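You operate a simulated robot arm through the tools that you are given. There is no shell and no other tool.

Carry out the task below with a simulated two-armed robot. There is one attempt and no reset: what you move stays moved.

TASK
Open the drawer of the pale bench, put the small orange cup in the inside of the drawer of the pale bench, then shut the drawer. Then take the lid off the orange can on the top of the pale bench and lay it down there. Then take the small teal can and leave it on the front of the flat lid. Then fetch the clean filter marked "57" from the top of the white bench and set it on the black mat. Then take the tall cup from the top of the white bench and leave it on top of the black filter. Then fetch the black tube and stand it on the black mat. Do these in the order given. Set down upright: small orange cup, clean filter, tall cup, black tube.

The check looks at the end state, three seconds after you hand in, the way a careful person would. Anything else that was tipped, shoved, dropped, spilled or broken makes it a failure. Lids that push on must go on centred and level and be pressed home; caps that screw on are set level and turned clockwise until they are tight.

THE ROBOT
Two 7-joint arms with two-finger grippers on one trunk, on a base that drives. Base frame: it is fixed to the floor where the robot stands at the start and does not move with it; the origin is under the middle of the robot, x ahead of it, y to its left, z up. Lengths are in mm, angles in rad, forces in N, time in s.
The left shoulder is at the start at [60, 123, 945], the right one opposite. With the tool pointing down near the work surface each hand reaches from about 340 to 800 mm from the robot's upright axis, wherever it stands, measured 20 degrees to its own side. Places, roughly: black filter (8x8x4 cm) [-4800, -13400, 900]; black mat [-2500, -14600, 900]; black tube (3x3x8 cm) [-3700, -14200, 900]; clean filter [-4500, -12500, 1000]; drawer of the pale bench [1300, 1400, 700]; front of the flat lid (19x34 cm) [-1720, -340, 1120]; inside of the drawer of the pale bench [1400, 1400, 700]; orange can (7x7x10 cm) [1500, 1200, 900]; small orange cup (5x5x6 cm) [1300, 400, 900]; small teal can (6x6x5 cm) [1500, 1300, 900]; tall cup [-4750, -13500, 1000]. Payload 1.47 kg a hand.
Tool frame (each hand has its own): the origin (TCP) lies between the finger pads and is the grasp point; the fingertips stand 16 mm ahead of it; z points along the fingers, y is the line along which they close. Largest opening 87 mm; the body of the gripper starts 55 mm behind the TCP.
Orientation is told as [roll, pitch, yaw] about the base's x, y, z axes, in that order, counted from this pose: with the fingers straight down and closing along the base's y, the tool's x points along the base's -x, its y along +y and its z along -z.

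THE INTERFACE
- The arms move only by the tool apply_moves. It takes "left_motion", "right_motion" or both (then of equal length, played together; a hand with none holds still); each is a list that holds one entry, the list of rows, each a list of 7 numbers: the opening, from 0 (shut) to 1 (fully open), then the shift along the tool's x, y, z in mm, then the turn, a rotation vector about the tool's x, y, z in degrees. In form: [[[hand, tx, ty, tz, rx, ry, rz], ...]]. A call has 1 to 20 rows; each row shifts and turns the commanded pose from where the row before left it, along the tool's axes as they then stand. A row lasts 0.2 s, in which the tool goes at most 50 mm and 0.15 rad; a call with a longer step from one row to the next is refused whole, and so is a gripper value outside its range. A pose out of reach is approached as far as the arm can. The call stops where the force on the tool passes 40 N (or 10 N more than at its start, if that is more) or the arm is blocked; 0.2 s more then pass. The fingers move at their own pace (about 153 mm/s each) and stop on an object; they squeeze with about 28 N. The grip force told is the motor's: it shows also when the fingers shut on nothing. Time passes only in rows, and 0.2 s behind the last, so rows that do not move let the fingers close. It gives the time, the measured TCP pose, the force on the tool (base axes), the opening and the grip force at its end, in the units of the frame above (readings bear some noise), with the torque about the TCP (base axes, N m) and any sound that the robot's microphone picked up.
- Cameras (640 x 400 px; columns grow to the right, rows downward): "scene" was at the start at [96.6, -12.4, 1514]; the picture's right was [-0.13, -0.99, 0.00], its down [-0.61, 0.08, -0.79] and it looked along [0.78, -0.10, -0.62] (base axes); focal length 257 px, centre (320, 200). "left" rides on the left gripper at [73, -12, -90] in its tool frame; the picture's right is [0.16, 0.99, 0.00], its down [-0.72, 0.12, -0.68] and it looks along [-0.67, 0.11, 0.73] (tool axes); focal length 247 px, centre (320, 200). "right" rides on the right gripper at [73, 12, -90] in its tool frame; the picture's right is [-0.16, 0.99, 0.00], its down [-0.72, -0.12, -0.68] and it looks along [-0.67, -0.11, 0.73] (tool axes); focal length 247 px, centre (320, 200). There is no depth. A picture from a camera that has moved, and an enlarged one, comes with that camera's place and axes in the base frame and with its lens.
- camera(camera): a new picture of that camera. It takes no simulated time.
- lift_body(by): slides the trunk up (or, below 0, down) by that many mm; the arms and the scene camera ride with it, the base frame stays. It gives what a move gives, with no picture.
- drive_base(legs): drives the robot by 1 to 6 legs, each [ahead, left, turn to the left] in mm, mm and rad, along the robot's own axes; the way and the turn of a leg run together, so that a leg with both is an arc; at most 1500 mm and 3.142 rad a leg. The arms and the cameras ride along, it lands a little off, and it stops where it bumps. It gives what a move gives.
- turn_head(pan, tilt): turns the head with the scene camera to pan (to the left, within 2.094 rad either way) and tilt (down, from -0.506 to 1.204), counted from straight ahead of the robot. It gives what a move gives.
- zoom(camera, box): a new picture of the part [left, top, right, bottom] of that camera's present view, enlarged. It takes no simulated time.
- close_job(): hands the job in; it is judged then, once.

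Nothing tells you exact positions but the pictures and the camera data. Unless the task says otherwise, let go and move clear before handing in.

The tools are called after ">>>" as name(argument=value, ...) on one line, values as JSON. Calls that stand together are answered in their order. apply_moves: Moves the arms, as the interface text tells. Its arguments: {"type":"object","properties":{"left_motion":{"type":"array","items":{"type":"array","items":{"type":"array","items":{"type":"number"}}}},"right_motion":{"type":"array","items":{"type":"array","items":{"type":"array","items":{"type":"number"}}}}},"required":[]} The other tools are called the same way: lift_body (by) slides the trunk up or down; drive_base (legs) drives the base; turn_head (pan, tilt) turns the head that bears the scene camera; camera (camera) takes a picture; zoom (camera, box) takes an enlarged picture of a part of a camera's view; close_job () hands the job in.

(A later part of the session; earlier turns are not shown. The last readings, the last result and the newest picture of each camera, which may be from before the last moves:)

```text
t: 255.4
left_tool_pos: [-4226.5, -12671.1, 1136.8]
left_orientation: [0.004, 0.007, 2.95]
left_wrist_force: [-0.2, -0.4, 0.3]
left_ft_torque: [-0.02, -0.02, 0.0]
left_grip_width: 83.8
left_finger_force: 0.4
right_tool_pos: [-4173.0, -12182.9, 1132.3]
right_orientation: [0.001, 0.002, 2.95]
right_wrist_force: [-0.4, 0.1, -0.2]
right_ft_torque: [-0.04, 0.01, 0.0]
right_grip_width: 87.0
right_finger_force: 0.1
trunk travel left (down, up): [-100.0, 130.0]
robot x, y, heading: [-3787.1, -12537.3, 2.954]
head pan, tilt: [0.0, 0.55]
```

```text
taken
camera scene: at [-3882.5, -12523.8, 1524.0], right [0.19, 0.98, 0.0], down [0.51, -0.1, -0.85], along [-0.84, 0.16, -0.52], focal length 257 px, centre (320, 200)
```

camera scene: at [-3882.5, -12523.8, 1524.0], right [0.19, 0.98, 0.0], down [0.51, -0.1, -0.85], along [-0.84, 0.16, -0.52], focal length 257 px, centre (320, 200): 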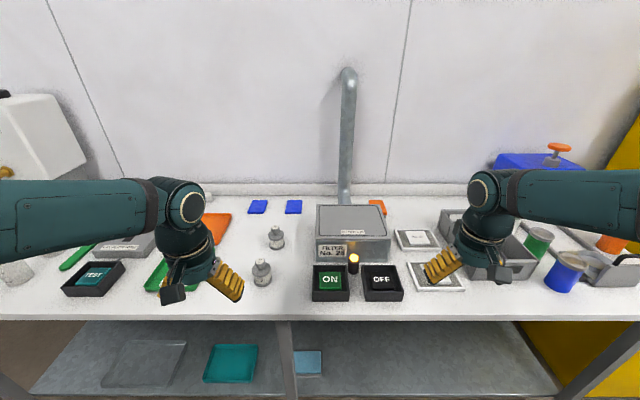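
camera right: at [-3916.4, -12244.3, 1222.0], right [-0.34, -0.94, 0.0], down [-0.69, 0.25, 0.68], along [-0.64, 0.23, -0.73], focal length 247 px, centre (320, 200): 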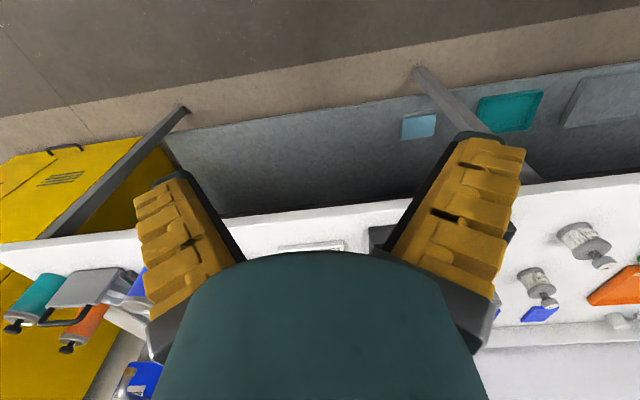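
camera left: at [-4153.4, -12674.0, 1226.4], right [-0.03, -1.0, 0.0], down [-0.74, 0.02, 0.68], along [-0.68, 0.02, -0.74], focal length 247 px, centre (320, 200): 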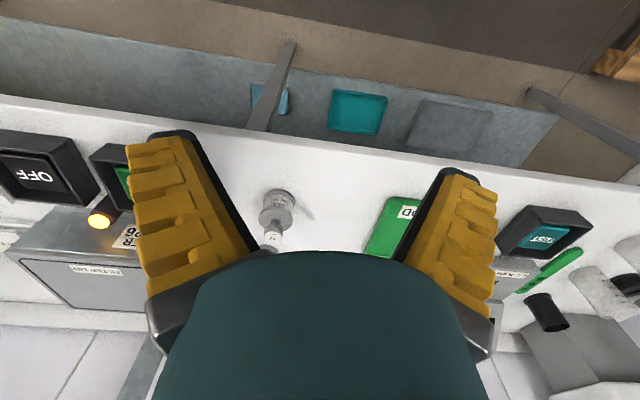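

I move the left hand over the filter and check with its camera.

>>> apply_moves(left_motion=[[[0.8, -47.6, -6.7, 0, 0, 0, 0], [0.8, -47.6, -6.7, 0, 0, 0, 0], [0.8, -47.6, -6.7, 0, 0, 0, 0], [0.8, -47.6, -6.7, 0, 0, 0, 0], [0.7, -47.6, -6.6, 0, 0, 0, 0], [0.7, 0, 0, 40, 0, 0, 0], [0.7, 0, 0, 0, 0, 0, 0]]])

>>> camera(camera="left")

```text
t: 257.0
left_tool_pos: [-4453.8, -12592.2, 1094.8]
left_orientation: [0.003, 0.006, 2.95]
left_wrist_force: [-0.8, -0.3, 0.8]
left_ft_torque: [0.0, 0.0, -0.01]
left_grip_width: 65.5
left_finger_force: 3.9
right_tool_pos: [-4173.2, -12182.2, 1132.1]
right_orientation: [0.001, 0.0, 2.951]
right_wrist_force: [0.0, 0.7, -0.6]
right_ft_torque: [0.02, 0.03, -0.03]
right_grip_width: 87.0
right_finger_force: 0.1
trunk travel left (down, up): [-100.0, 130.0]
robot x, y, heading: [-3787.4, -12543.2, 2.953]
head pan, tilt: [0.0, 0.55]
```

```text
taken
camera left: at [-4380.8, -12595.0, 1184.6], right [-0.03, -1.0, 0.0], down [-0.74, 0.02, 0.68], along [-0.68, 0.02, -0.74], focal length 247 px, centre (320, 200)
```

left: 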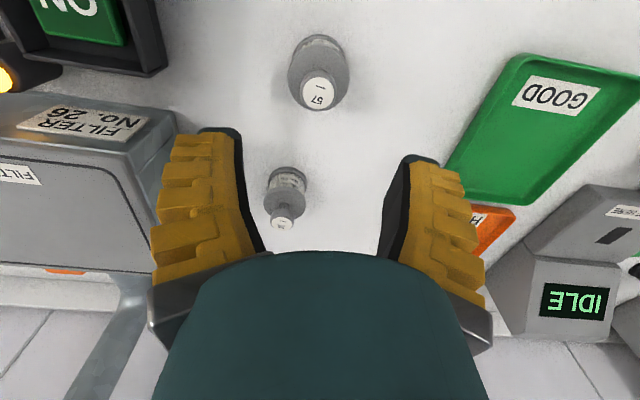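

The "57" knob is right below the hand. I descend to it.

>>> apply_moves(left_motion=[[[0.65, 2, -1.5, 30, 0, 0, 0], [0.65, 0, 0, 30, 0, 0, 0], [0.65, 0, 0, 30, 0, 0, 0], [0.65, 0, 0, 20, 0, 0, 0], [0.65, 0, 0, 10, 0, 0, 0], [0.65, 0, 0, 3, 0, 0, 0], [0.65, 0, 0, 0, 0, 0, 0]]])

>>> camera(camera="left")

>>> zoom(camera="scene", box=[220, 190, 320, 290])

```text
t: 258.6
left_tool_pos: [-4450.3, -12592.0, 972.9]
left_orientation: [0.0, 0.009, 2.951]
left_wrist_force: [-0.4, -0.3, 0.4]
left_ft_torque: [0.0, -0.01, -0.01]
left_grip_width: 61.0
left_finger_force: 3.5
right_tool_pos: [-4171.8, -12182.4, 1132.8]
right_orientation: [-0.001, 0.0, 2.952]
right_wrist_force: [0.9, 0.5, 0.0]
right_ft_torque: [-0.01, -0.02, -0.04]
right_grip_width: 87.0
right_finger_force: 0.1
trunk travel left (down, up): [-100.0, 130.0]
robot x, y, heading: [-3784.9, -12541.5, 2.956]
head pan, tilt: [0.0, 0.55]
```

```text
taken
camera left: at [-4377.1, -12595.7, 1062.1], right [-0.03, -1.0, 0.0], down [-0.74, 0.02, 0.68], along [-0.68, 0.02, -0.74], focal length 247 px, centre (320, 200)
```

left: 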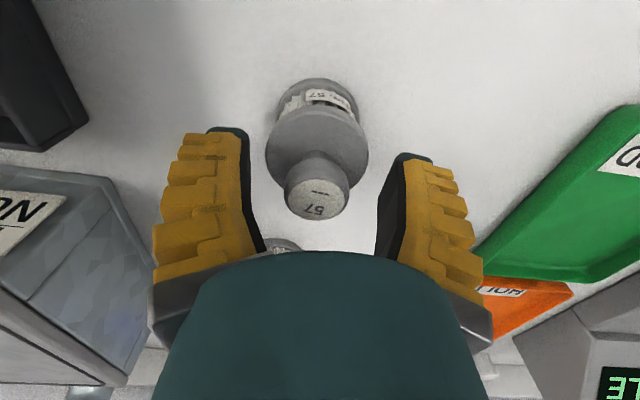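

```text
4.00 times, centred on (270, 240) of scene
camera zoom: at [-3881.4, -12524.1, 1524.1], right [0.19, 0.98, 0.0], down [0.51, -0.1, -0.85], along [-0.84, 0.16, -0.52], focal length 1027 px, centre (520, 40)
```

zoom: 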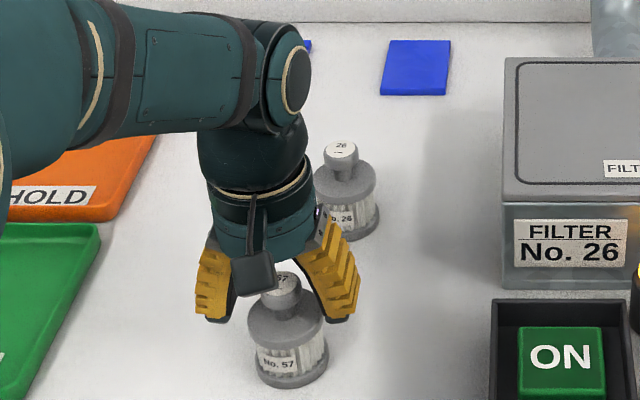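

The knob is centred between the fingers. I close and lift gently.

>>> apply_moves(left_motion=[[[0.4, 0, 0, 0, 0, 0, 0], [0.1, 0, 0, 0, 0, 0, 0], [0.1, 0, 0, 0, 0, 0, 0], [0.1, 0, 0, 0, 0, 0, 0]]])

>>> apply_moves(left_motion=[[[0.1, 0, 0, -5, 0, 0, 0], [0.1, 0, 0, -15, 0, 0, 0], [0.1, 0, 0, -30, 0, 0, 0], [0.1, 0, 0, -40, 0, 0, 0], [0.1, 0, 0, -40, 0, 0, 0], [0.1, 0, 0, -35, 0, 0, 0], [0.1, 0, 0, 0, 0, 0, 0]]])

>>> camera(camera="left")

>>> camera(camera="scene")

```text
t: 259.6
left_tool_pos: [-4450.0, -12593.5, 973.5]
left_orientation: [0.001, 0.006, 2.951]
left_wrist_force: [0.7, 0.6, 0.1]
left_ft_torque: [0.05, -0.06, 0.0]
left_grip_width: 22.6
left_finger_force: 27.8
right_tool_pos: [-4172.4, -12181.7, 1132.9]
right_orientation: [0.001, 0.002, 2.951]
right_wrist_force: [-0.6, -0.5, 0.0]
right_ft_torque: [-0.01, 0.02, -0.02]
right_grip_width: 87.2
right_finger_force: 0.1
trunk travel left (down, up): [-100.0, 130.0]
robot x, y, heading: [-3787.6, -12543.3, 2.952]
head pan, tilt: [0.0, 0.55]
```

```text
t: 261.2
left_tool_pos: [-4450.3, -12592.8, 1137.0]
left_orientation: [0.004, 0.008, 2.951]
left_wrist_force: [-0.8, -0.3, -0.4]
left_ft_torque: [-0.02, 0.0, -0.02]
left_grip_width: 21.6
left_finger_force: 28.5
right_tool_pos: [-4172.4, -12184.2, 1132.9]
right_orientation: [0.001, 0.001, 2.953]
right_wrist_force: [0.6, 0.7, -0.1]
right_ft_torque: [0.01, -0.01, -0.03]
right_grip_width: 86.9
right_finger_force: 0.0
trunk travel left (down, up): [-100.0, 130.0]
robot x, y, heading: [-3782.0, -12540.3, 2.951]
head pan, tilt: [0.0, 0.55]
```

```text
taken
camera left: at [-4377.6, -12595.8, 1227.3], right [-0.03, -1.0, 0.0], down [-0.74, 0.02, 0.68], along [-0.68, 0.02, -0.74], focal length 247 px, centre (320, 200)
```

left: 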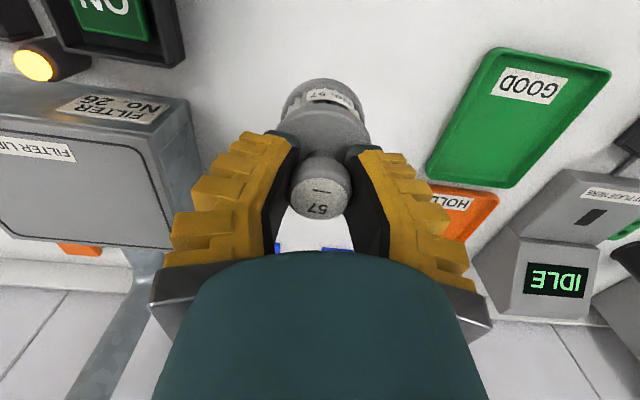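

```text
taken
camera scene: at [-3881.7, -12524.1, 1524.1], right [0.19, 0.98, 0.0], down [0.51, -0.1, -0.85], along [-0.84, 0.16, -0.52], focal length 257 px, centre (320, 200)
```

scene: 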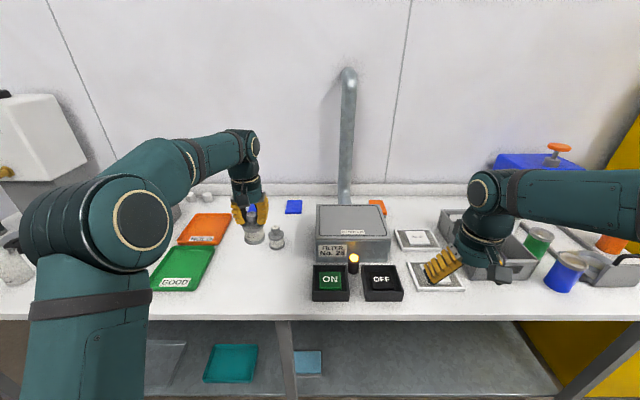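

The filter hangs level from its knob. I retract, back off, and turn toward the end bench to find the black mat.

>>> apply_moves(left_motion=[[[0.1, 30, 0, 0, 0, 0, 0], [0.1, 45, 0, 0, 0, 0, 0], [0.1, 45, 0, 0, 0, 0, 0], [0.1, 45, 0, 0, 0, 0, 0], [0.1, 45, 0, 0, 0, 0, 0], [0.1, 25, 0, 0, 0, 0, 0], [0.1, 0, 0, 0, 0, 0, 0]]])

>>> drive_base(legs=[[-330, 0, 0], [0, 0, 1.57]])

>>> turn_head(pan=0.15, tilt=0.4)

>>> camera(camera="scene")

```text
t: 262.8
left_tool_pos: [-4219.7, -12637.7, 1139.5]
left_orientation: [0.001, 0.006, 2.95]
left_wrist_force: [-0.3, -0.7, -1.3]
left_ft_torque: [-0.02, 0.0, 0.0]
left_grip_width: 21.3
left_finger_force: 27.9
right_tool_pos: [-4172.9, -12182.7, 1134.0]
right_orientation: [0.001, 0.001, 2.95]
right_wrist_force: [0.3, 0.6, -1.0]
right_ft_torque: [-0.01, 0.0, -0.01]
right_grip_width: 87.1
right_finger_force: 0.1
trunk travel left (down, up): [-100.0, 130.0]
robot x, y, heading: [-3789.2, -12546.5, 2.956]
head pan, tilt: [0.0, 0.55]
```

```text
t: 268.8
left_tool_pos: [-3369.0, -13040.4, 1139.7]
left_orientation: [0.002, 0.005, -1.774]
left_wrist_force: [0.3, 0.6, -1.4]
left_ft_torque: [0.01, -0.02, -0.04]
left_grip_width: 21.0
left_finger_force: 28.5
right_tool_pos: [-3822.3, -12986.2, 1134.1]
right_orientation: [0.001, 0.0, -1.773]
right_wrist_force: [0.0, 0.2, -0.2]
right_ft_torque: [0.03, 0.01, -0.03]
right_grip_width: 87.0
right_finger_force: 0.1
trunk travel left (down, up): [-100.0, 130.0]
robot x, y, heading: [-3462.6, -12602.9, -1.776]
head pan, tilt: [0.0, 0.55]
```

```text
t: 269.5
left_tool_pos: [-3368.2, -13039.9, 1141.2]
left_orientation: [0.0, 0.005, -1.774]
left_wrist_force: [-0.2, -0.4, -1.4]
left_ft_torque: [0.0, 0.0, -0.01]
left_grip_width: 20.7
left_finger_force: 28.7
right_tool_pos: [-3820.5, -12987.4, 1132.4]
right_orientation: [0.0, 0.0, -1.77]
right_wrist_force: [0.5, 0.1, 0.6]
right_ft_torque: [-0.03, -0.01, -0.01]
right_grip_width: 86.9
right_finger_force: 0.0
trunk travel left (down, up): [-100.0, 130.0]
robot x, y, heading: [-3458.9, -12601.7, -1.771]
head pan, tilt: [0.15, 0.4]
```

```text
taken
camera scene: at [-3464.1, -12707.4, 1537.8], right [-1.0, 0.05, 0.0], down [0.02, 0.39, -0.92], along [-0.05, -0.92, -0.39], focal length 257 px, centre (320, 200)
```

scene: 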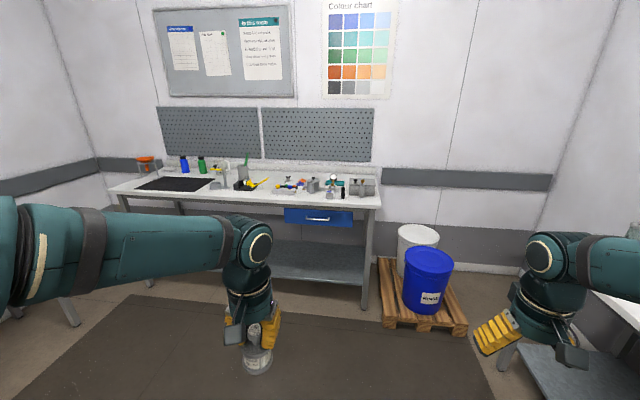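

The end bench has a black mat on its left part. The grip width is creeping down, so I check how the filter hangs.

>>> camera(camera="left")

>>> zoom(camera="scene", box=[200, 280, 310, 390])

>>> zoom(camera="scene", box=[100, 145, 400, 245])

```text
taken
camera left: at [-3365.2, -12967.6, 1229.8], right [1.0, -0.04, 0.0], down [-0.03, -0.74, 0.68], along [-0.03, -0.68, -0.74], focal length 247 px, centre (320, 200)
```

left: 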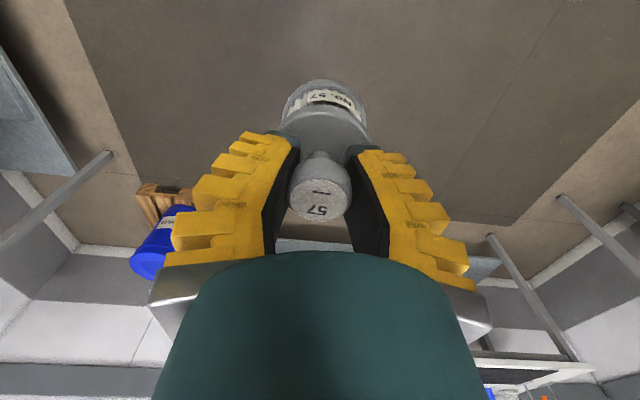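

```text
3.64 times, centred on (255, 335) of scene
camera zoom: at [-3464.1, -12707.4, 1537.8], right [-1.0, 0.05, 0.0], down [0.02, 0.39, -0.92], along [-0.05, -0.92, -0.39], focal length 934 px, centre (556, -291)
```

zoom: 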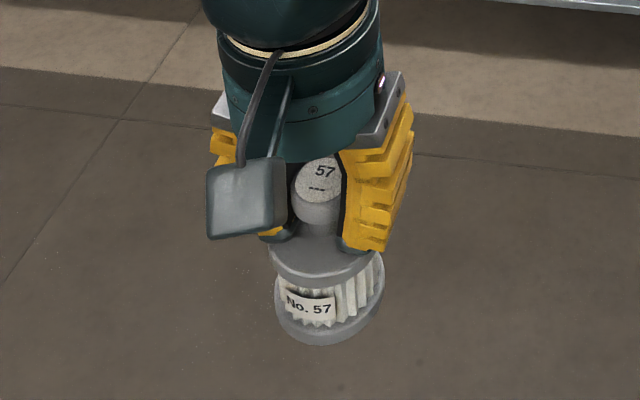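

```text
2.13 times, centred on (250, 195) of scene
camera zoom: at [-3464.1, -12707.4, 1537.8], right [-1.0, 0.05, 0.0], down [0.02, 0.39, -0.92], along [-0.05, -0.92, -0.39], focal length 548 px, centre (469, 211)
```

zoom: 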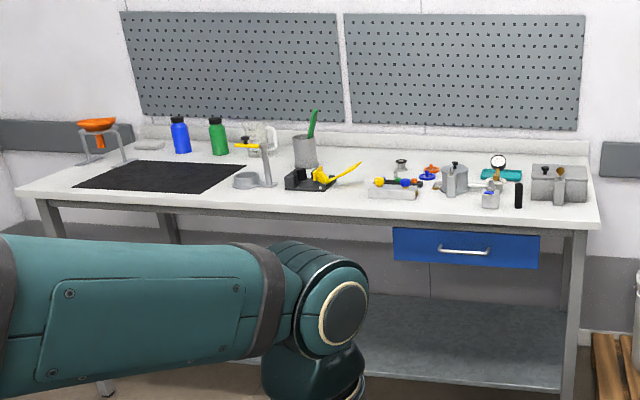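

The black mat lies near [-2460, -14590] (about 470 × 300 mm) and the black tube near [-3693, -14238]. I look to the left to check the way there.

>>> turn_head(pan=0.75, tilt=0.5)

>>> camera(camera="scene")

```text
t: 270.5
left_tool_pos: [-3367.0, -13039.5, 1139.0]
left_orientation: [0.0, 0.003, -1.772]
left_wrist_force: [0.4, 0.5, -1.1]
left_ft_torque: [0.05, -0.01, 0.0]
left_grip_width: 20.8
left_finger_force: 27.5
right_tool_pos: [-3821.4, -12987.4, 1134.0]
right_orientation: [-0.001, 0.0, -1.77]
right_wrist_force: [0.1, -0.1, -0.1]
right_ft_torque: [0.01, 0.01, -0.03]
right_grip_width: 86.7
right_finger_force: 0.2
trunk travel left (down, up): [-100.0, 130.0]
robot x, y, heading: [-3459.1, -12603.5, -1.773]
head pan, tilt: [0.75, 0.499]
```

```text
taken
camera scene: at [-3411.8, -12692.6, 1528.7], right [-0.85, -0.52, 0.0], down [-0.25, 0.41, -0.88], along [0.46, -0.75, -0.48], focal length 257 px, centre (320, 200)
```

scene: 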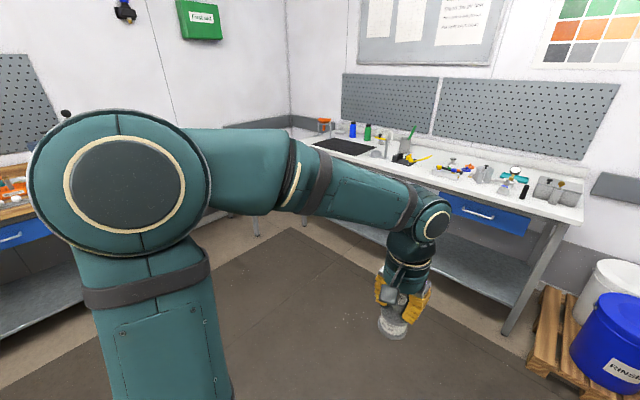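

The floor there is clear. I drive diagonally to stand in front of the mat and look at it.

>>> drive_base(legs=[[370, 627, 0], [370, 627, 0]])

>>> turn_head(pan=0.0, tilt=0.6)

>>> camera(camera="scene")

```text
t: 281.9
left_tool_pos: [-2316.5, -14033.6, 1140.0]
left_orientation: [0.002, 0.007, -1.792]
left_wrist_force: [0.8, -0.5, -0.9]
left_ft_torque: [0.03, 0.02, -0.01]
left_grip_width: 21.1
left_finger_force: 27.8
right_tool_pos: [-2768.6, -13971.0, 1133.4]
right_orientation: [0.0, 0.0, -1.792]
right_wrist_force: [0.0, 0.1, -0.2]
right_ft_torque: [0.0, -0.01, 0.0]
right_grip_width: 87.1
right_finger_force: 0.0
trunk travel left (down, up): [-100.0, 130.0]
robot x, y, heading: [-2401.1, -13591.0, -1.789]
head pan, tilt: [0.75, 0.499]
```

```text
t: 283.0
left_tool_pos: [-2317.7, -14033.2, 1141.5]
left_orientation: [0.003, 0.006, -1.793]
left_wrist_force: [0.1, -1.1, -0.4]
left_ft_torque: [0.0, 0.01, -0.02]
left_grip_width: 21.0
left_finger_force: 28.2
right_tool_pos: [-2770.7, -13971.9, 1132.2]
right_orientation: [-0.001, -0.001, -1.792]
right_wrist_force: [-0.6, -0.1, -0.8]
right_ft_torque: [-0.02, -0.02, 0.02]
right_grip_width: 87.0
right_finger_force: 0.1
trunk travel left (down, up): [-100.0, 130.0]
robot x, y, heading: [-2399.1, -13596.6, -1.79]
head pan, tilt: [0.0, 0.6]
```

```text
taken
camera scene: at [-2419.3, -13692.5, 1519.6], right [-0.98, 0.22, 0.0], down [0.12, 0.55, -0.83], along [-0.18, -0.81, -0.56], focal length 257 px, centre (320, 200)
```

scene: 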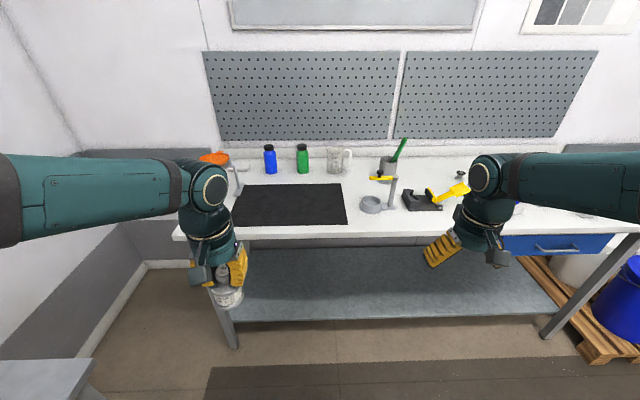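

The mat is free and right ahead. I drive 340 mm closer.

>>> drive_base(legs=[[340, 0, 0.015]])

>>> camera(camera="scene")

>>> camera(camera="left")

```text
t: 285.2
left_tool_pos: [-2381.6, -14361.0, 1140.7]
left_orientation: [0.001, 0.006, -1.776]
left_wrist_force: [0.5, -0.1, -0.4]
left_ft_torque: [0.01, -0.01, -0.04]
left_grip_width: 21.3
left_finger_force: 28.1
right_tool_pos: [-2833.8, -14307.7, 1132.8]
right_orientation: [0.0, 0.0, -1.775]
right_wrist_force: [0.6, -0.1, 0.1]
right_ft_torque: [0.0, 0.01, -0.02]
right_grip_width: 87.0
right_finger_force: 0.2
trunk travel left (down, up): [-100.0, 130.0]
robot x, y, heading: [-2466.8, -13923.9, -1.775]
head pan, tilt: [0.0, 0.6]
```

```text
taken
camera scene: at [-2489.1, -14022.2, 1519.5], right [-0.98, 0.2, 0.0], down [0.12, 0.55, -0.82], along [-0.17, -0.81, -0.57], focal length 257 px, centre (320, 200)
```

scene: 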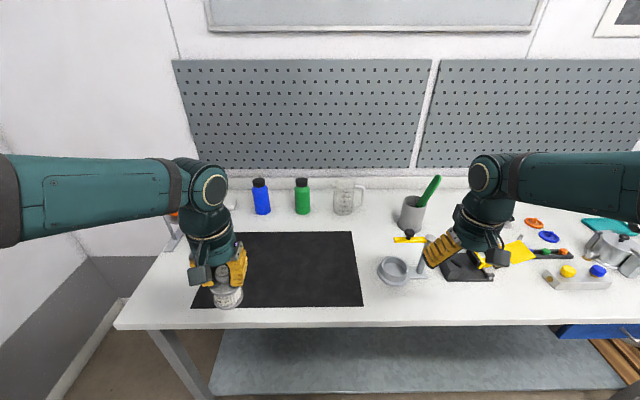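

```text
taken
camera left: at [-2377.9, -14288.4, 1229.6], right [1.0, -0.05, 0.0], down [-0.04, -0.74, 0.68], along [-0.03, -0.67, -0.74], focal length 247 px, centre (320, 200)
```

left: 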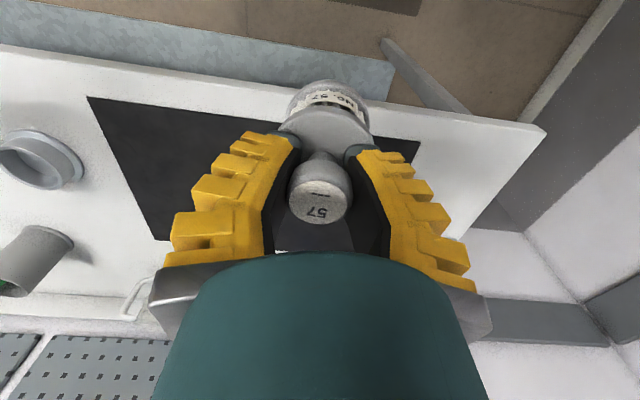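

I move the filter over the left part of the mat.

>>> apply_moves(left_motion=[[[0.1, -30, 9, 0, 0, 0, 0], [0.1, -43, 13.6, 0, 0, 0, 0], [0.1, -43, 13.6, 0, 0, 0, 0], [0.1, -43, 13.6, 0, 0, 0, 0], [0.1, -43, 13.6, 0, 0, 0, 0], [0.1, -42, 13.6, 0, 0, 0, 0], [0.1, 0, 0, 40, 0, 0, 0], [0.1, 0, 0, 40, 0, 0, 0], [0.1, 0, 0, 40, 0, 0, 0], [0.1, 0, 0, 0, 0, 0, 0]]])

>>> camera(camera="left")

>>> camera(camera="scene")

```text
t: 287.4
left_tool_pos: [-2356.5, -14614.6, 1019.4]
left_orientation: [0.004, 0.007, -1.774]
left_wrist_force: [-0.3, -0.1, -0.6]
left_ft_torque: [-0.03, -0.01, 0.01]
left_grip_width: 21.3
left_finger_force: 28.3
right_tool_pos: [-2834.9, -14306.5, 1133.2]
right_orientation: [-0.001, 0.0, -1.777]
right_wrist_force: [-1.1, -0.4, -0.2]
right_ft_torque: [-0.03, 0.0, 0.03]
right_grip_width: 87.0
right_finger_force: 0.1
trunk travel left (down, up): [-100.0, 130.0]
robot x, y, heading: [-2469.5, -13926.2, -1.779]
head pan, tilt: [0.0, 0.6]
```

```text
taken
camera left: at [-2353.1, -14541.3, 1109.8], right [1.0, -0.05, 0.0], down [-0.04, -0.74, 0.68], along [-0.03, -0.68, -0.74], focal length 247 px, centre (320, 200)
```

left: 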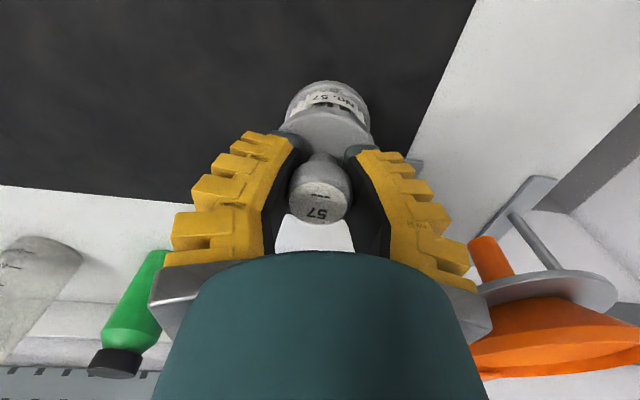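

```text
taken
camera scene: at [-2488.8, -14021.0, 1519.7], right [-0.98, 0.2, 0.0], down [0.11, 0.55, -0.83], along [-0.17, -0.81, -0.56], focal length 257 px, centre (320, 200)
```

scene: 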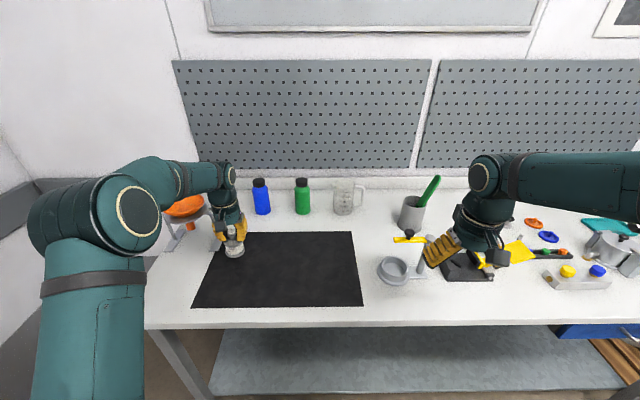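

The hand is near the orange funnel stand, so I shift the drop point 40 mm right and 30 mm nearer, then lower.

>>> apply_moves(left_motion=[[[0.1, 30, -40, 0, 0, 0, 0], [0.1, 0, 0, 15, 0, 0, 0], [0.1, 0, 0, 10, 0, 0, 0], [0.1, 0, 0, 0, 0, 0, 0]]])

>>> camera(camera="left")

>>> zoom(camera="scene", box=[170, 180, 370, 320])

```text
t: 288.4
left_tool_pos: [-2387.3, -14576.1, 993.3]
left_orientation: [0.002, 0.008, -1.774]
left_wrist_force: [-0.1, 0.6, -0.4]
left_ft_torque: [-0.02, 0.0, 0.02]
left_grip_width: 21.3
left_finger_force: 27.3
right_tool_pos: [-2833.1, -14307.0, 1134.2]
right_orientation: [-0.001, 0.002, -1.775]
right_wrist_force: [0.5, -0.2, -0.5]
right_ft_torque: [0.01, 0.0, 0.01]
right_grip_width: 86.8
right_finger_force: 0.1
trunk travel left (down, up): [-100.0, 130.0]
robot x, y, heading: [-2466.6, -13923.7, -1.773]
head pan, tilt: [0.0, 0.6]
```

```text
taken
camera left: at [-2384.2, -14504.4, 1083.5], right [1.0, -0.05, 0.0], down [-0.03, -0.74, 0.68], along [-0.03, -0.68, -0.74], focal length 247 px, centre (320, 200)
```

left: 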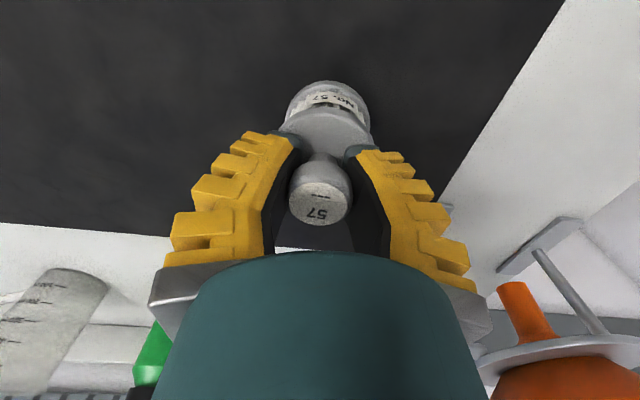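

```text
2.86 times, centred on (270, 250) of scene
camera zoom: at [-2488.6, -14021.7, 1519.6], right [-0.98, 0.2, 0.0], down [0.11, 0.55, -0.82], along [-0.17, -0.81, -0.57], focal length 734 px, centre (463, 57)
```

zoom: 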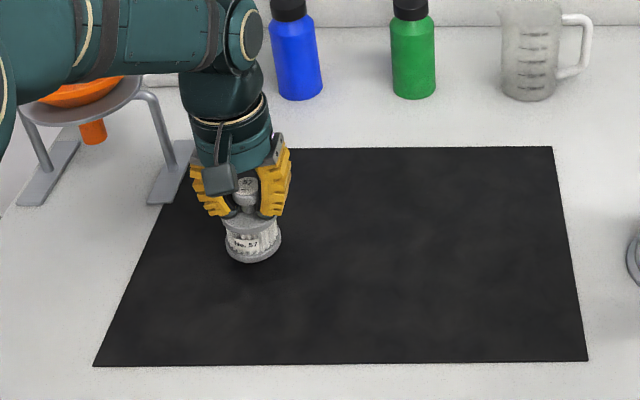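

The filter is over the mat. I lower it in small steps to contact.

>>> apply_moves(left_motion=[[[0.1, 0, 0, 4, 0, 0, 0], [0.1, 0, 0, 3, 0, 0, 0], [0.1, 0, 0, 0, 0, 0, 0]]])

>>> apply_moves(left_motion=[[[0.1, 0, 0, 2, 0, 0, 0], [0.1, 0, 0, 2, 0, 0, 0], [0.1, 0, 0, 0, 0, 0, 0]]])

>>> apply_moves(left_motion=[[[0.1, 0, 0, 2, 0, 0, 0], [0.1, 0, 0, 1, 0, 0, 0], [0.1, 0, 0, 0, 0, 0, 0]]])

```text
t: 289.2
left_tool_pos: [-2387.9, -14577.0, 987.8]
left_orientation: [0.002, 0.004, -1.775]
left_wrist_force: [0.0, -0.2, -0.3]
left_ft_torque: [0.0, -0.03, 0.01]
left_grip_width: 21.2
left_finger_force: 28.3
right_tool_pos: [-2835.5, -14307.0, 1133.2]
right_orientation: [0.0, 0.0, -1.775]
right_wrist_force: [-0.5, -0.8, 0.1]
right_ft_torque: [0.01, 0.0, 0.03]
right_grip_width: 87.1
right_finger_force: 0.1
trunk travel left (down, up): [-100.0, 130.0]
robot x, y, heading: [-2468.4, -13926.4, -1.771]
head pan, tilt: [0.0, 0.6]
```

```text
t: 290.0
left_tool_pos: [-2388.6, -14576.5, 983.6]
left_orientation: [0.003, 0.007, -1.775]
left_wrist_force: [0.2, 0.4, -0.4]
left_ft_torque: [0.01, -0.03, 0.01]
left_grip_width: 21.0
left_finger_force: 27.6
right_tool_pos: [-2833.6, -14306.1, 1133.6]
right_orientation: [0.0, 0.002, -1.775]
right_wrist_force: [-0.4, 1.1, 0.5]
right_ft_torque: [-0.01, 0.0, -0.06]
right_grip_width: 87.2
right_finger_force: 0.2
trunk travel left (down, up): [-100.0, 130.0]
robot x, y, heading: [-2471.2, -13926.4, -1.77]
head pan, tilt: [0.0, 0.6]
```

```text
t: 290.8
left_tool_pos: [-2387.5, -14577.7, 980.7]
left_orientation: [0.003, 0.006, -1.776]
left_wrist_force: [-0.6, -0.3, 0.3]
left_ft_torque: [-0.03, 0.01, 0.02]
left_grip_width: 21.4
left_finger_force: 28.0
right_tool_pos: [-2834.8, -14307.4, 1133.3]
right_orientation: [0.001, 0.001, -1.776]
right_wrist_force: [0.4, -0.4, -0.2]
right_ft_torque: [-0.03, -0.02, 0.02]
right_grip_width: 86.9
right_finger_force: 0.0
trunk travel left (down, up): [-100.0, 130.0]
robot x, y, heading: [-2468.3, -13923.8, -1.781]
head pan, tilt: [0.0, 0.6]
```

>>> apply_moves(left_motion=[[[0.1, 0, 0, 2, 0, 0, 0], [0.1, 0, 0, 1, 0, 0, 0], [0.1, 0, 0, 0, 0, 0, 0]]])

>>> apply_moves(left_motion=[[[0.1, 0, 0, 2, 0, 0, 0], [0.1, 0, 0, 1, 0, 0, 0], [0.1, 0, 0, 0, 0, 0, 0]]])

```text
t: 291.6
left_tool_pos: [-2387.0, -14576.6, 977.1]
left_orientation: [0.001, 0.004, -1.774]
left_wrist_force: [0.1, 0.2, -0.5]
left_ft_torque: [-0.02, -0.01, 0.01]
left_grip_width: 21.5
left_finger_force: 27.9
right_tool_pos: [-2834.7, -14306.6, 1132.1]
right_orientation: [-0.001, 0.001, -1.775]
right_wrist_force: [0.0, 0.1, 0.0]
right_ft_torque: [0.02, -0.02, 0.0]
right_grip_width: 86.7
right_finger_force: 0.1
trunk travel left (down, up): [-100.0, 130.0]
robot x, y, heading: [-2472.9, -13924.5, -1.777]
head pan, tilt: [0.0, 0.6]
```

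```text
t: 292.4
left_tool_pos: [-2388.8, -14575.9, 974.0]
left_orientation: [0.003, 0.006, -1.776]
left_wrist_force: [0.4, 0.5, -0.3]
left_ft_torque: [-0.02, 0.01, 0.01]
left_grip_width: 21.3
left_finger_force: 27.8
right_tool_pos: [-2835.3, -14305.8, 1133.9]
right_orientation: [-0.001, -0.001, -1.775]
right_wrist_force: [-1.0, 0.8, 0.2]
right_ft_torque: [-0.05, -0.01, -0.01]
right_grip_width: 87.0
right_finger_force: 0.0
trunk travel left (down, up): [-100.0, 130.0]
robot x, y, heading: [-2470.0, -13923.2, -1.773]
head pan, tilt: [0.0, 0.6]
```

No contact yet at 974; I continue in small steps.

>>> apply_moves(left_motion=[[[0.1, 0, 0, 2, 0, 0, 0], [0.1, 0, 0, 1, 0, 0, 0], [0.1, 0, 0, 0, 0, 0, 0]]])

>>> apply_moves(left_motion=[[[0.1, 0, 0, 2, 0, 0, 0], [0.1, 0, 0, 1, 0, 0, 0], [0.1, 0, 0, 0, 0, 0, 0]]])

>>> zoom(camera="scene", box=[220, 220, 300, 290])

```text
t: 293.2
left_tool_pos: [-2386.9, -14577.0, 971.6]
left_orientation: [0.001, 0.004, -1.775]
left_wrist_force: [4.6, -3.6, 7.3]
left_ft_torque: [-0.15, -0.13, 0.01]
left_grip_width: 22.0
left_finger_force: 27.5
right_tool_pos: [-2833.9, -14306.3, 1133.2]
right_orientation: [0.0, 0.002, -1.774]
right_wrist_force: [-0.1, -0.4, 0.8]
right_ft_torque: [-0.01, 0.02, 0.0]
right_grip_width: 87.0
right_finger_force: 0.1
trunk travel left (down, up): [-100.0, 130.0]
robot x, y, heading: [-2470.7, -13920.7, -1.778]
head pan, tilt: [0.0, 0.6]
```

```text
t: 294.0
left_tool_pos: [-2385.8, -14576.9, 970.2]
left_orientation: [0.001, 0.003, -1.773]
left_wrist_force: [11.2, -5.9, 24.1]
left_ft_torque: [-0.1, -0.34, -0.02]
left_grip_width: 22.5
left_finger_force: 28.0
right_tool_pos: [-2833.1, -14305.0, 1134.8]
right_orientation: [0.0, -0.002, -1.776]
right_wrist_force: [0.4, -0.2, -0.3]
right_ft_torque: [-0.05, -0.01, 0.01]
right_grip_width: 86.9
right_finger_force: 0.0
trunk travel left (down, up): [-100.0, 130.0]
robot x, y, heading: [-2470.2, -13924.0, -1.772]
head pan, tilt: [0.0, 0.6]
```

```text
5.71 times, centred on (260, 255) of scene
camera zoom: at [-2487.7, -14019.9, 1519.9], right [-0.98, 0.2, 0.0], down [0.11, 0.55, -0.83], along [-0.17, -0.81, -0.56], focal length 1467 px, centre (663, -114)
```

zoom: 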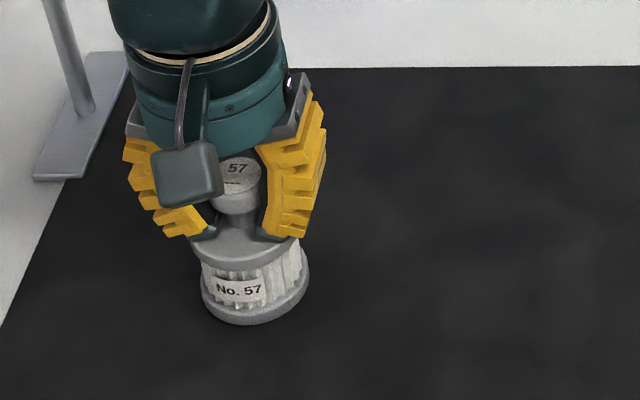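

Contact (24 N). I ease up a little and open the fingers slowly.

>>> apply_moves(left_motion=[[[0.1, 0, 0, -1, 0, 0, 0], [0.33, 0, 0, 0, 0, 0, 0], [0.4, 0, 0, 0, 0, 0, 0], [0.5, 0, 0, 0, 0, 0, 0], [0.65, 0, 0, 0, 0, 0, 0], [0.65, 0, 0, 0, 0, 0, 0]]])

>>> camera(camera="left")

>>> zoom(camera="scene", box=[220, 220, 300, 290])

```text
t: 295.4
left_tool_pos: [-2387.6, -14575.9, 968.3]
left_orientation: [0.001, 0.008, -1.774]
left_wrist_force: [-0.5, 0.1, 0.7]
left_ft_torque: [0.0, -0.01, 0.01]
left_grip_width: 61.6
left_finger_force: 3.6
right_tool_pos: [-2834.9, -14306.8, 1133.3]
right_orientation: [0.0, -0.001, -1.775]
right_wrist_force: [-0.4, -0.1, -0.3]
right_ft_torque: [0.02, -0.02, 0.04]
right_grip_width: 87.0
right_finger_force: 0.0
trunk travel left (down, up): [-100.0, 130.0]
robot x, y, heading: [-2470.5, -13920.9, -1.775]
head pan, tilt: [0.0, 0.6]
```

```text
taken
camera left: at [-2384.2, -14503.6, 1058.3], right [1.0, -0.05, 0.0], down [-0.04, -0.74, 0.68], along [-0.03, -0.67, -0.74], focal length 247 px, centre (320, 200)
```

left: 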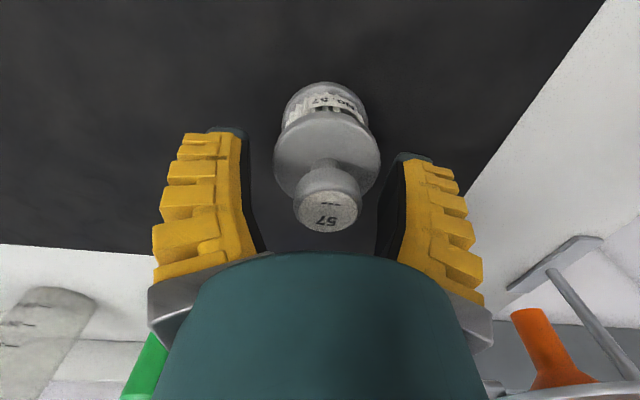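

```text
5.71 times, centred on (260, 255) of scene
camera zoom: at [-2488.8, -14021.4, 1519.6], right [-0.98, 0.2, 0.0], down [0.11, 0.55, -0.82], along [-0.17, -0.81, -0.57], focal length 1467 px, centre (663, -114)
```

zoom: 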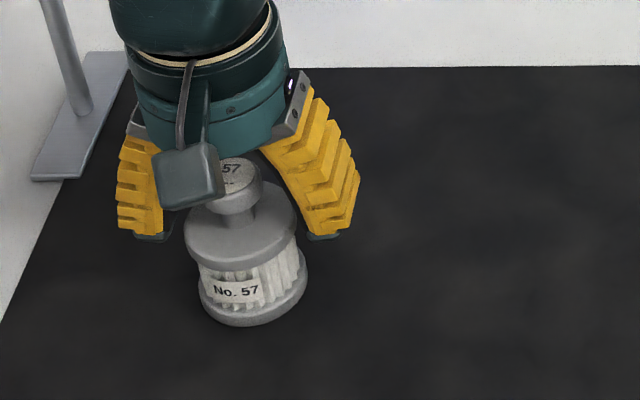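

The filter stands by itself on the mat. I rise and pull back.

>>> apply_moves(left_motion=[[[0.65, 0, 0, -15, 0, 0, 0], [0.65, 0, 0, -30, 0, 0, 0], [0.7, 0, 0, -40, 0, 0, 0], [0.8, 0, 0, -40, 0, 0, 0], [0.8, 0, 0, -40, 0, 0, 0], [0.8, 45, 0, 0, 0, 0, 0], [0.8, 45, 0, 0, 0, 0, 0], [0.8, 45, 0, 0, 0, 0, 0], [0.8, 45, 0, 0, 0, 0, 0], [0.8, 40, 0, 0, 0, 0, 0], [0.8, 0, 0, 0, 0, 0, 0]]])

>>> camera(camera="scene")

>>> zoom(camera="scene", box=[170, 200, 370, 320])

```text
t: 297.8
left_tool_pos: [-2342.4, -14361.1, 1137.8]
left_orientation: [0.002, 0.008, -1.774]
left_wrist_force: [-0.5, 0.5, -1.2]
left_ft_torque: [0.02, 0.0, -0.04]
left_grip_width: 73.2
left_finger_force: 2.7
right_tool_pos: [-2834.9, -14308.0, 1133.2]
right_orientation: [0.0, 0.0, -1.775]
right_wrist_force: [-0.3, -0.8, 0.9]
right_ft_torque: [0.01, 0.03, -0.04]
right_grip_width: 87.3
right_finger_force: 0.1
trunk travel left (down, up): [-100.0, 130.0]
robot x, y, heading: [-2465.6, -13925.7, -1.772]
head pan, tilt: [0.0, 0.6]
```

```text
taken
camera scene: at [-2489.3, -14022.1, 1519.5], right [-0.98, 0.2, 0.0], down [0.12, 0.55, -0.82], along [-0.17, -0.81, -0.57], focal length 257 px, centre (320, 200)
```

scene: 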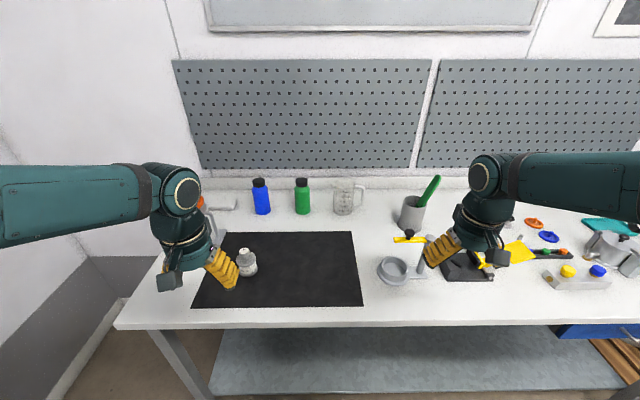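

```text
3.20 times, centred on (270, 260) of scene
camera zoom: at [-2489.3, -14022.1, 1519.5], right [-0.98, 0.2, 0.0], down [0.12, 0.55, -0.82], along [-0.17, -0.81, -0.57], focal length 822 px, centre (480, 8)
```

zoom: 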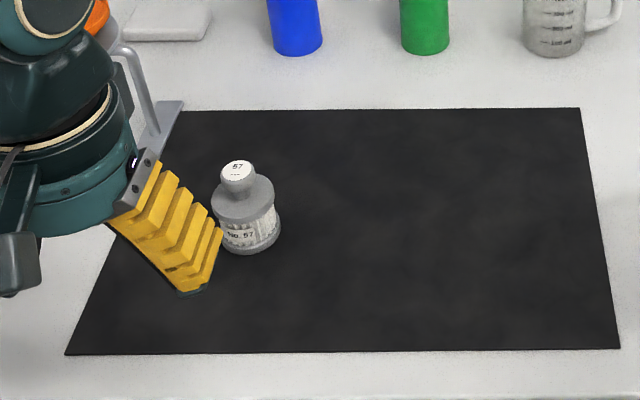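

The filter stands upright on the mat. Next the tall cup: I back off, turn right and drive to the far end of the white bench.

>>> drive_base(legs=[[-350, 0, 0], [0, 0, -1.57], [1250, 0, 0]])

>>> turn_head(pan=0.0, tilt=0.5)

>>> camera(camera="scene")

```text
t: 310.0
left_tool_pos: [-4074.1, -13408.1, 1137.5]
left_orientation: [0.002, 0.006, 2.917]
left_wrist_force: [-0.3, -0.3, 0.9]
left_ft_torque: [0.0, 0.0, -0.02]
left_grip_width: 73.0
left_finger_force: 2.2
right_tool_pos: [-4008.6, -12916.2, 1133.4]
right_orientation: [0.001, 0.002, 2.917]
right_wrist_force: [0.4, -0.4, -0.8]
right_ft_torque: [0.02, -0.02, 0.0]
right_grip_width: 86.8
right_finger_force: 0.1
trunk travel left (down, up): [-100.0, 130.0]
robot x, y, heading: [-3632.4, -13288.6, 2.917]
head pan, tilt: [0.0, 0.6]
```

```text
t: 310.7
left_tool_pos: [-4073.2, -13408.0, 1137.9]
left_orientation: [0.002, 0.006, 2.916]
left_wrist_force: [0.0, 0.4, 0.8]
left_ft_torque: [0.01, -0.02, -0.01]
left_grip_width: 73.0
left_finger_force: 2.0
right_tool_pos: [-4008.5, -12916.8, 1133.0]
right_orientation: [0.0, 0.0, 2.918]
right_wrist_force: [0.1, 1.2, 0.5]
right_ft_torque: [0.03, -0.02, -0.01]
right_grip_width: 86.9
right_finger_force: 0.0
trunk travel left (down, up): [-100.0, 130.0]
robot x, y, heading: [-3634.2, -13288.9, 2.915]
head pan, tilt: [0.0, 0.499]
```

```text
taken
camera scene: at [-3730.3, -13267.4, 1528.7], right [0.22, 0.97, 0.0], down [0.47, -0.11, -0.88], along [-0.86, 0.2, -0.48], focal length 257 px, centre (320, 200)
```

scene: 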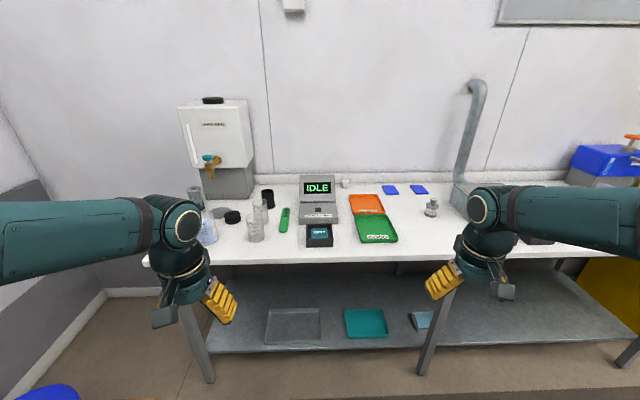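

>>> zoom(camera="scene", box=[180, 165, 350, 265])

>>> camera(camera="left")

```text
3.76 times, centred on (265, 215) of scene
camera zoom: at [-3730.3, -13267.4, 1528.7], right [0.22, 0.97, 0.0], down [0.47, -0.11, -0.88], along [-0.86, 0.2, -0.48], focal length 967 px, centre (527, 144)
```

zoom: 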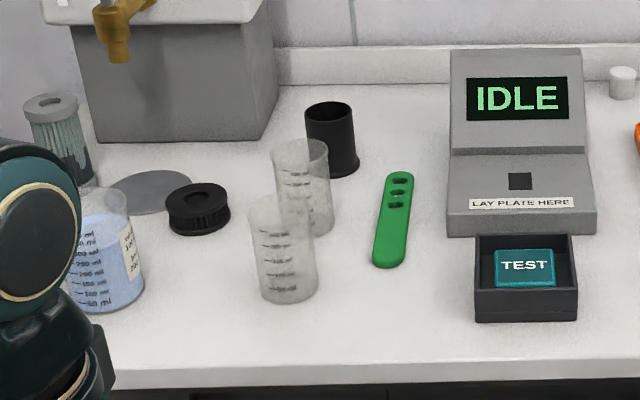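

```text
taken
camera left: at [-4000.2, -13413.3, 1226.7], right [-0.07, -1.0, 0.0], down [-0.74, 0.05, 0.68], along [-0.67, 0.04, -0.74], focal length 247 px, centre (320, 200)
```

left: 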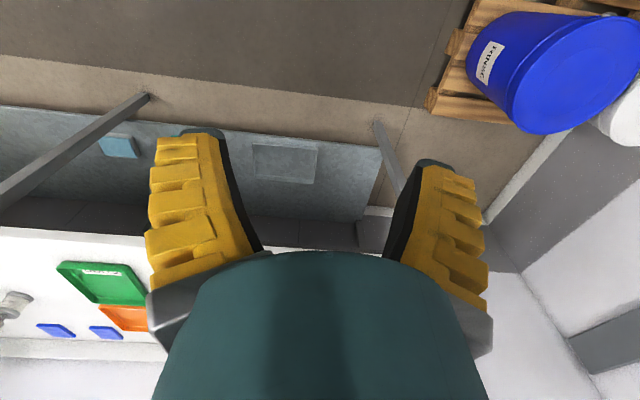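

I see clear measuring cups, a black cup, a black ring-shaped filter and a jar of blue liquid at this end. My left arm hides part of the bench, so I shift it aside to see everything.

>>> apply_moves(left_motion=[[[0.8, 30, -40, 0, 0, 0, 0], [0.8, 30, -40, 0, 0, 0, 0], [0.8, 0, -40, 0, 0, 0, 0], [0.8, 0, -40, 0, 0, 0, 0], [0.8, 0, 0, 0, 0, 0, 0]]])

>>> turn_head(pan=0.35, tilt=0.55)

>>> camera(camera="scene")

```text
t: 311.9
left_tool_pos: [-3979.7, -13265.5, 1139.6]
left_orientation: [0.0, 0.006, 2.915]
left_wrist_force: [0.4, -0.4, 0.6]
left_ft_torque: [0.0, 0.03, 0.0]
left_grip_width: 72.8
left_finger_force: 2.5
right_tool_pos: [-4007.1, -12917.2, 1132.9]
right_orientation: [0.001, 0.0, 2.917]
right_wrist_force: [-0.2, -0.5, 0.8]
right_ft_torque: [0.0, 0.01, -0.01]
right_grip_width: 87.1
right_finger_force: 0.1
trunk travel left (down, up): [-100.0, 130.0]
robot x, y, heading: [-3630.6, -13290.8, 2.917]
head pan, tilt: [0.0, 0.499]
```

```text
t: 312.7
left_tool_pos: [-3980.2, -13265.4, 1138.3]
left_orientation: [0.001, 0.006, 2.916]
left_wrist_force: [-1.3, 0.1, -0.1]
left_ft_torque: [-0.02, 0.01, 0.01]
left_grip_width: 73.1
left_finger_force: 2.2
right_tool_pos: [-4007.9, -12916.9, 1132.8]
right_orientation: [0.0, 0.0, 2.918]
right_wrist_force: [-0.6, -0.7, 0.2]
right_ft_torque: [-0.01, 0.02, -0.01]
right_grip_width: 86.8
right_finger_force: 0.2
trunk travel left (down, up): [-100.0, 130.0]
robot x, y, heading: [-3636.8, -13292.2, 2.916]
head pan, tilt: [0.351, 0.55]
```

```text
taken
camera scene: at [-3730.8, -13298.9, 1524.1], right [-0.12, 0.99, 0.0], down [0.52, 0.06, -0.85], along [-0.85, -0.11, -0.52], focal length 257 px, centre (320, 200)
```

scene: 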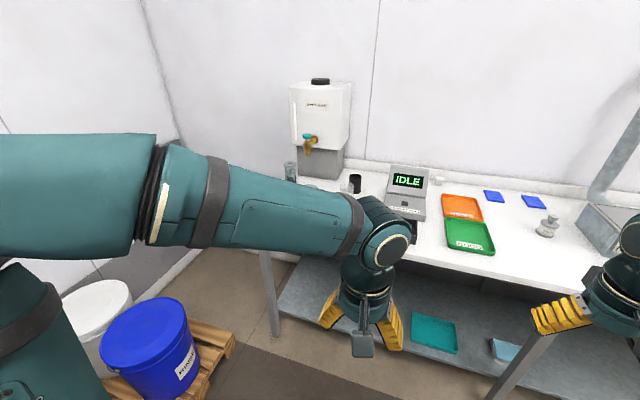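

I put the arm back and drive closer, then look with the left-hand camera from above the bench edge.

>>> apply_moves(left_motion=[[[0.8, 0, 40, 0, 0, 0, 0], [0.8, 0, 40, 0, 0, 0, 0], [0.8, 0, 40, 0, 0, 0, 0], [0.8, 0, 40, 0, 0, 0, 0], [0.8, 0, 0, 0, 0, 0, 0]]])

>>> drive_base(legs=[[250, 150, 0.03]])

>>> turn_head(pan=0.0, tilt=0.55)

>>> camera(camera="left")

>>> camera(camera="scene")

```text
t: 313.9
left_tool_pos: [-4014.1, -13421.7, 1138.1]
left_orientation: [0.001, 0.002, 2.916]
left_wrist_force: [0.8, 0.0, 0.3]
left_ft_torque: [-0.01, 0.02, -0.01]
left_grip_width: 73.3
left_finger_force: 2.6
right_tool_pos: [-4007.9, -12915.8, 1132.9]
right_orientation: [-0.002, 0.001, 2.915]
right_wrist_force: [-0.3, -0.6, 0.3]
right_ft_torque: [-0.01, -0.04, -0.02]
right_grip_width: 87.1
right_finger_force: 0.1
trunk travel left (down, up): [-100.0, 130.0]
robot x, y, heading: [-3637.0, -13289.6, 2.914]
head pan, tilt: [0.351, 0.55]
```

```text
t: 315.9
left_tool_pos: [-4285.9, -13526.6, 1137.7]
left_orientation: [0.0, 0.006, 2.948]
left_wrist_force: [-0.4, -0.2, 0.5]
left_ft_torque: [0.01, -0.03, -0.07]
left_grip_width: 73.0
left_finger_force: 2.4
right_tool_pos: [-4294.3, -13022.0, 1132.6]
right_orientation: [0.0, 0.001, 2.949]
right_wrist_force: [-0.3, 0.3, 0.1]
right_ft_torque: [0.0, -0.02, -0.01]
right_grip_width: 87.1
right_finger_force: 0.1
trunk travel left (down, up): [-100.0, 130.0]
robot x, y, heading: [-3907.0, -13382.4, 2.94]
head pan, tilt: [0.351, 0.55]
```

```text
t: 316.7
left_tool_pos: [-4285.0, -13525.9, 1139.1]
left_orientation: [0.0, 0.005, 2.949]
left_wrist_force: [-0.2, 0.5, -0.9]
left_ft_torque: [-0.01, -0.01, -0.02]
left_grip_width: 72.8
left_finger_force: 2.8
right_tool_pos: [-4294.5, -13021.9, 1134.0]
right_orientation: [0.001, 0.0, 2.949]
right_wrist_force: [-0.6, 0.2, -0.9]
right_ft_torque: [0.0, 0.01, 0.03]
right_grip_width: 86.9
right_finger_force: 0.1
trunk travel left (down, up): [-100.0, 130.0]
robot x, y, heading: [-3911.1, -13383.5, 2.948]
head pan, tilt: [0.0, 0.55]
```

```text
taken
camera left: at [-4211.4, -13529.0, 1227.5], right [-0.04, -1.0, 0.0], down [-0.74, 0.03, 0.68], along [-0.68, 0.02, -0.74], focal length 247 px, centre (320, 200)
```

left: 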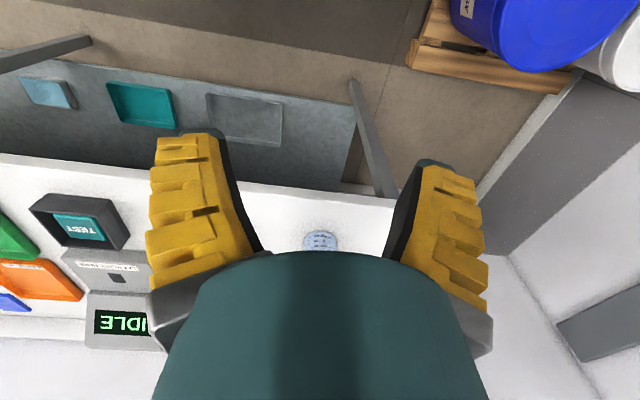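

```text
taken
camera scene: at [-4005.3, -13364.4, 1524.1], right [0.19, 0.98, 0.0], down [0.51, -0.1, -0.85], along [-0.84, 0.16, -0.52], focal length 257 px, centre (320, 200)
```

scene: 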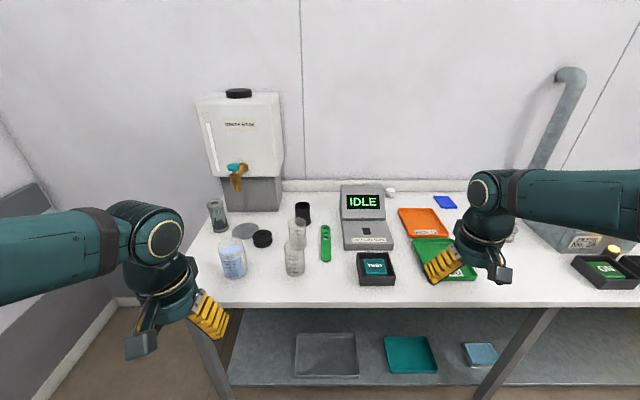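

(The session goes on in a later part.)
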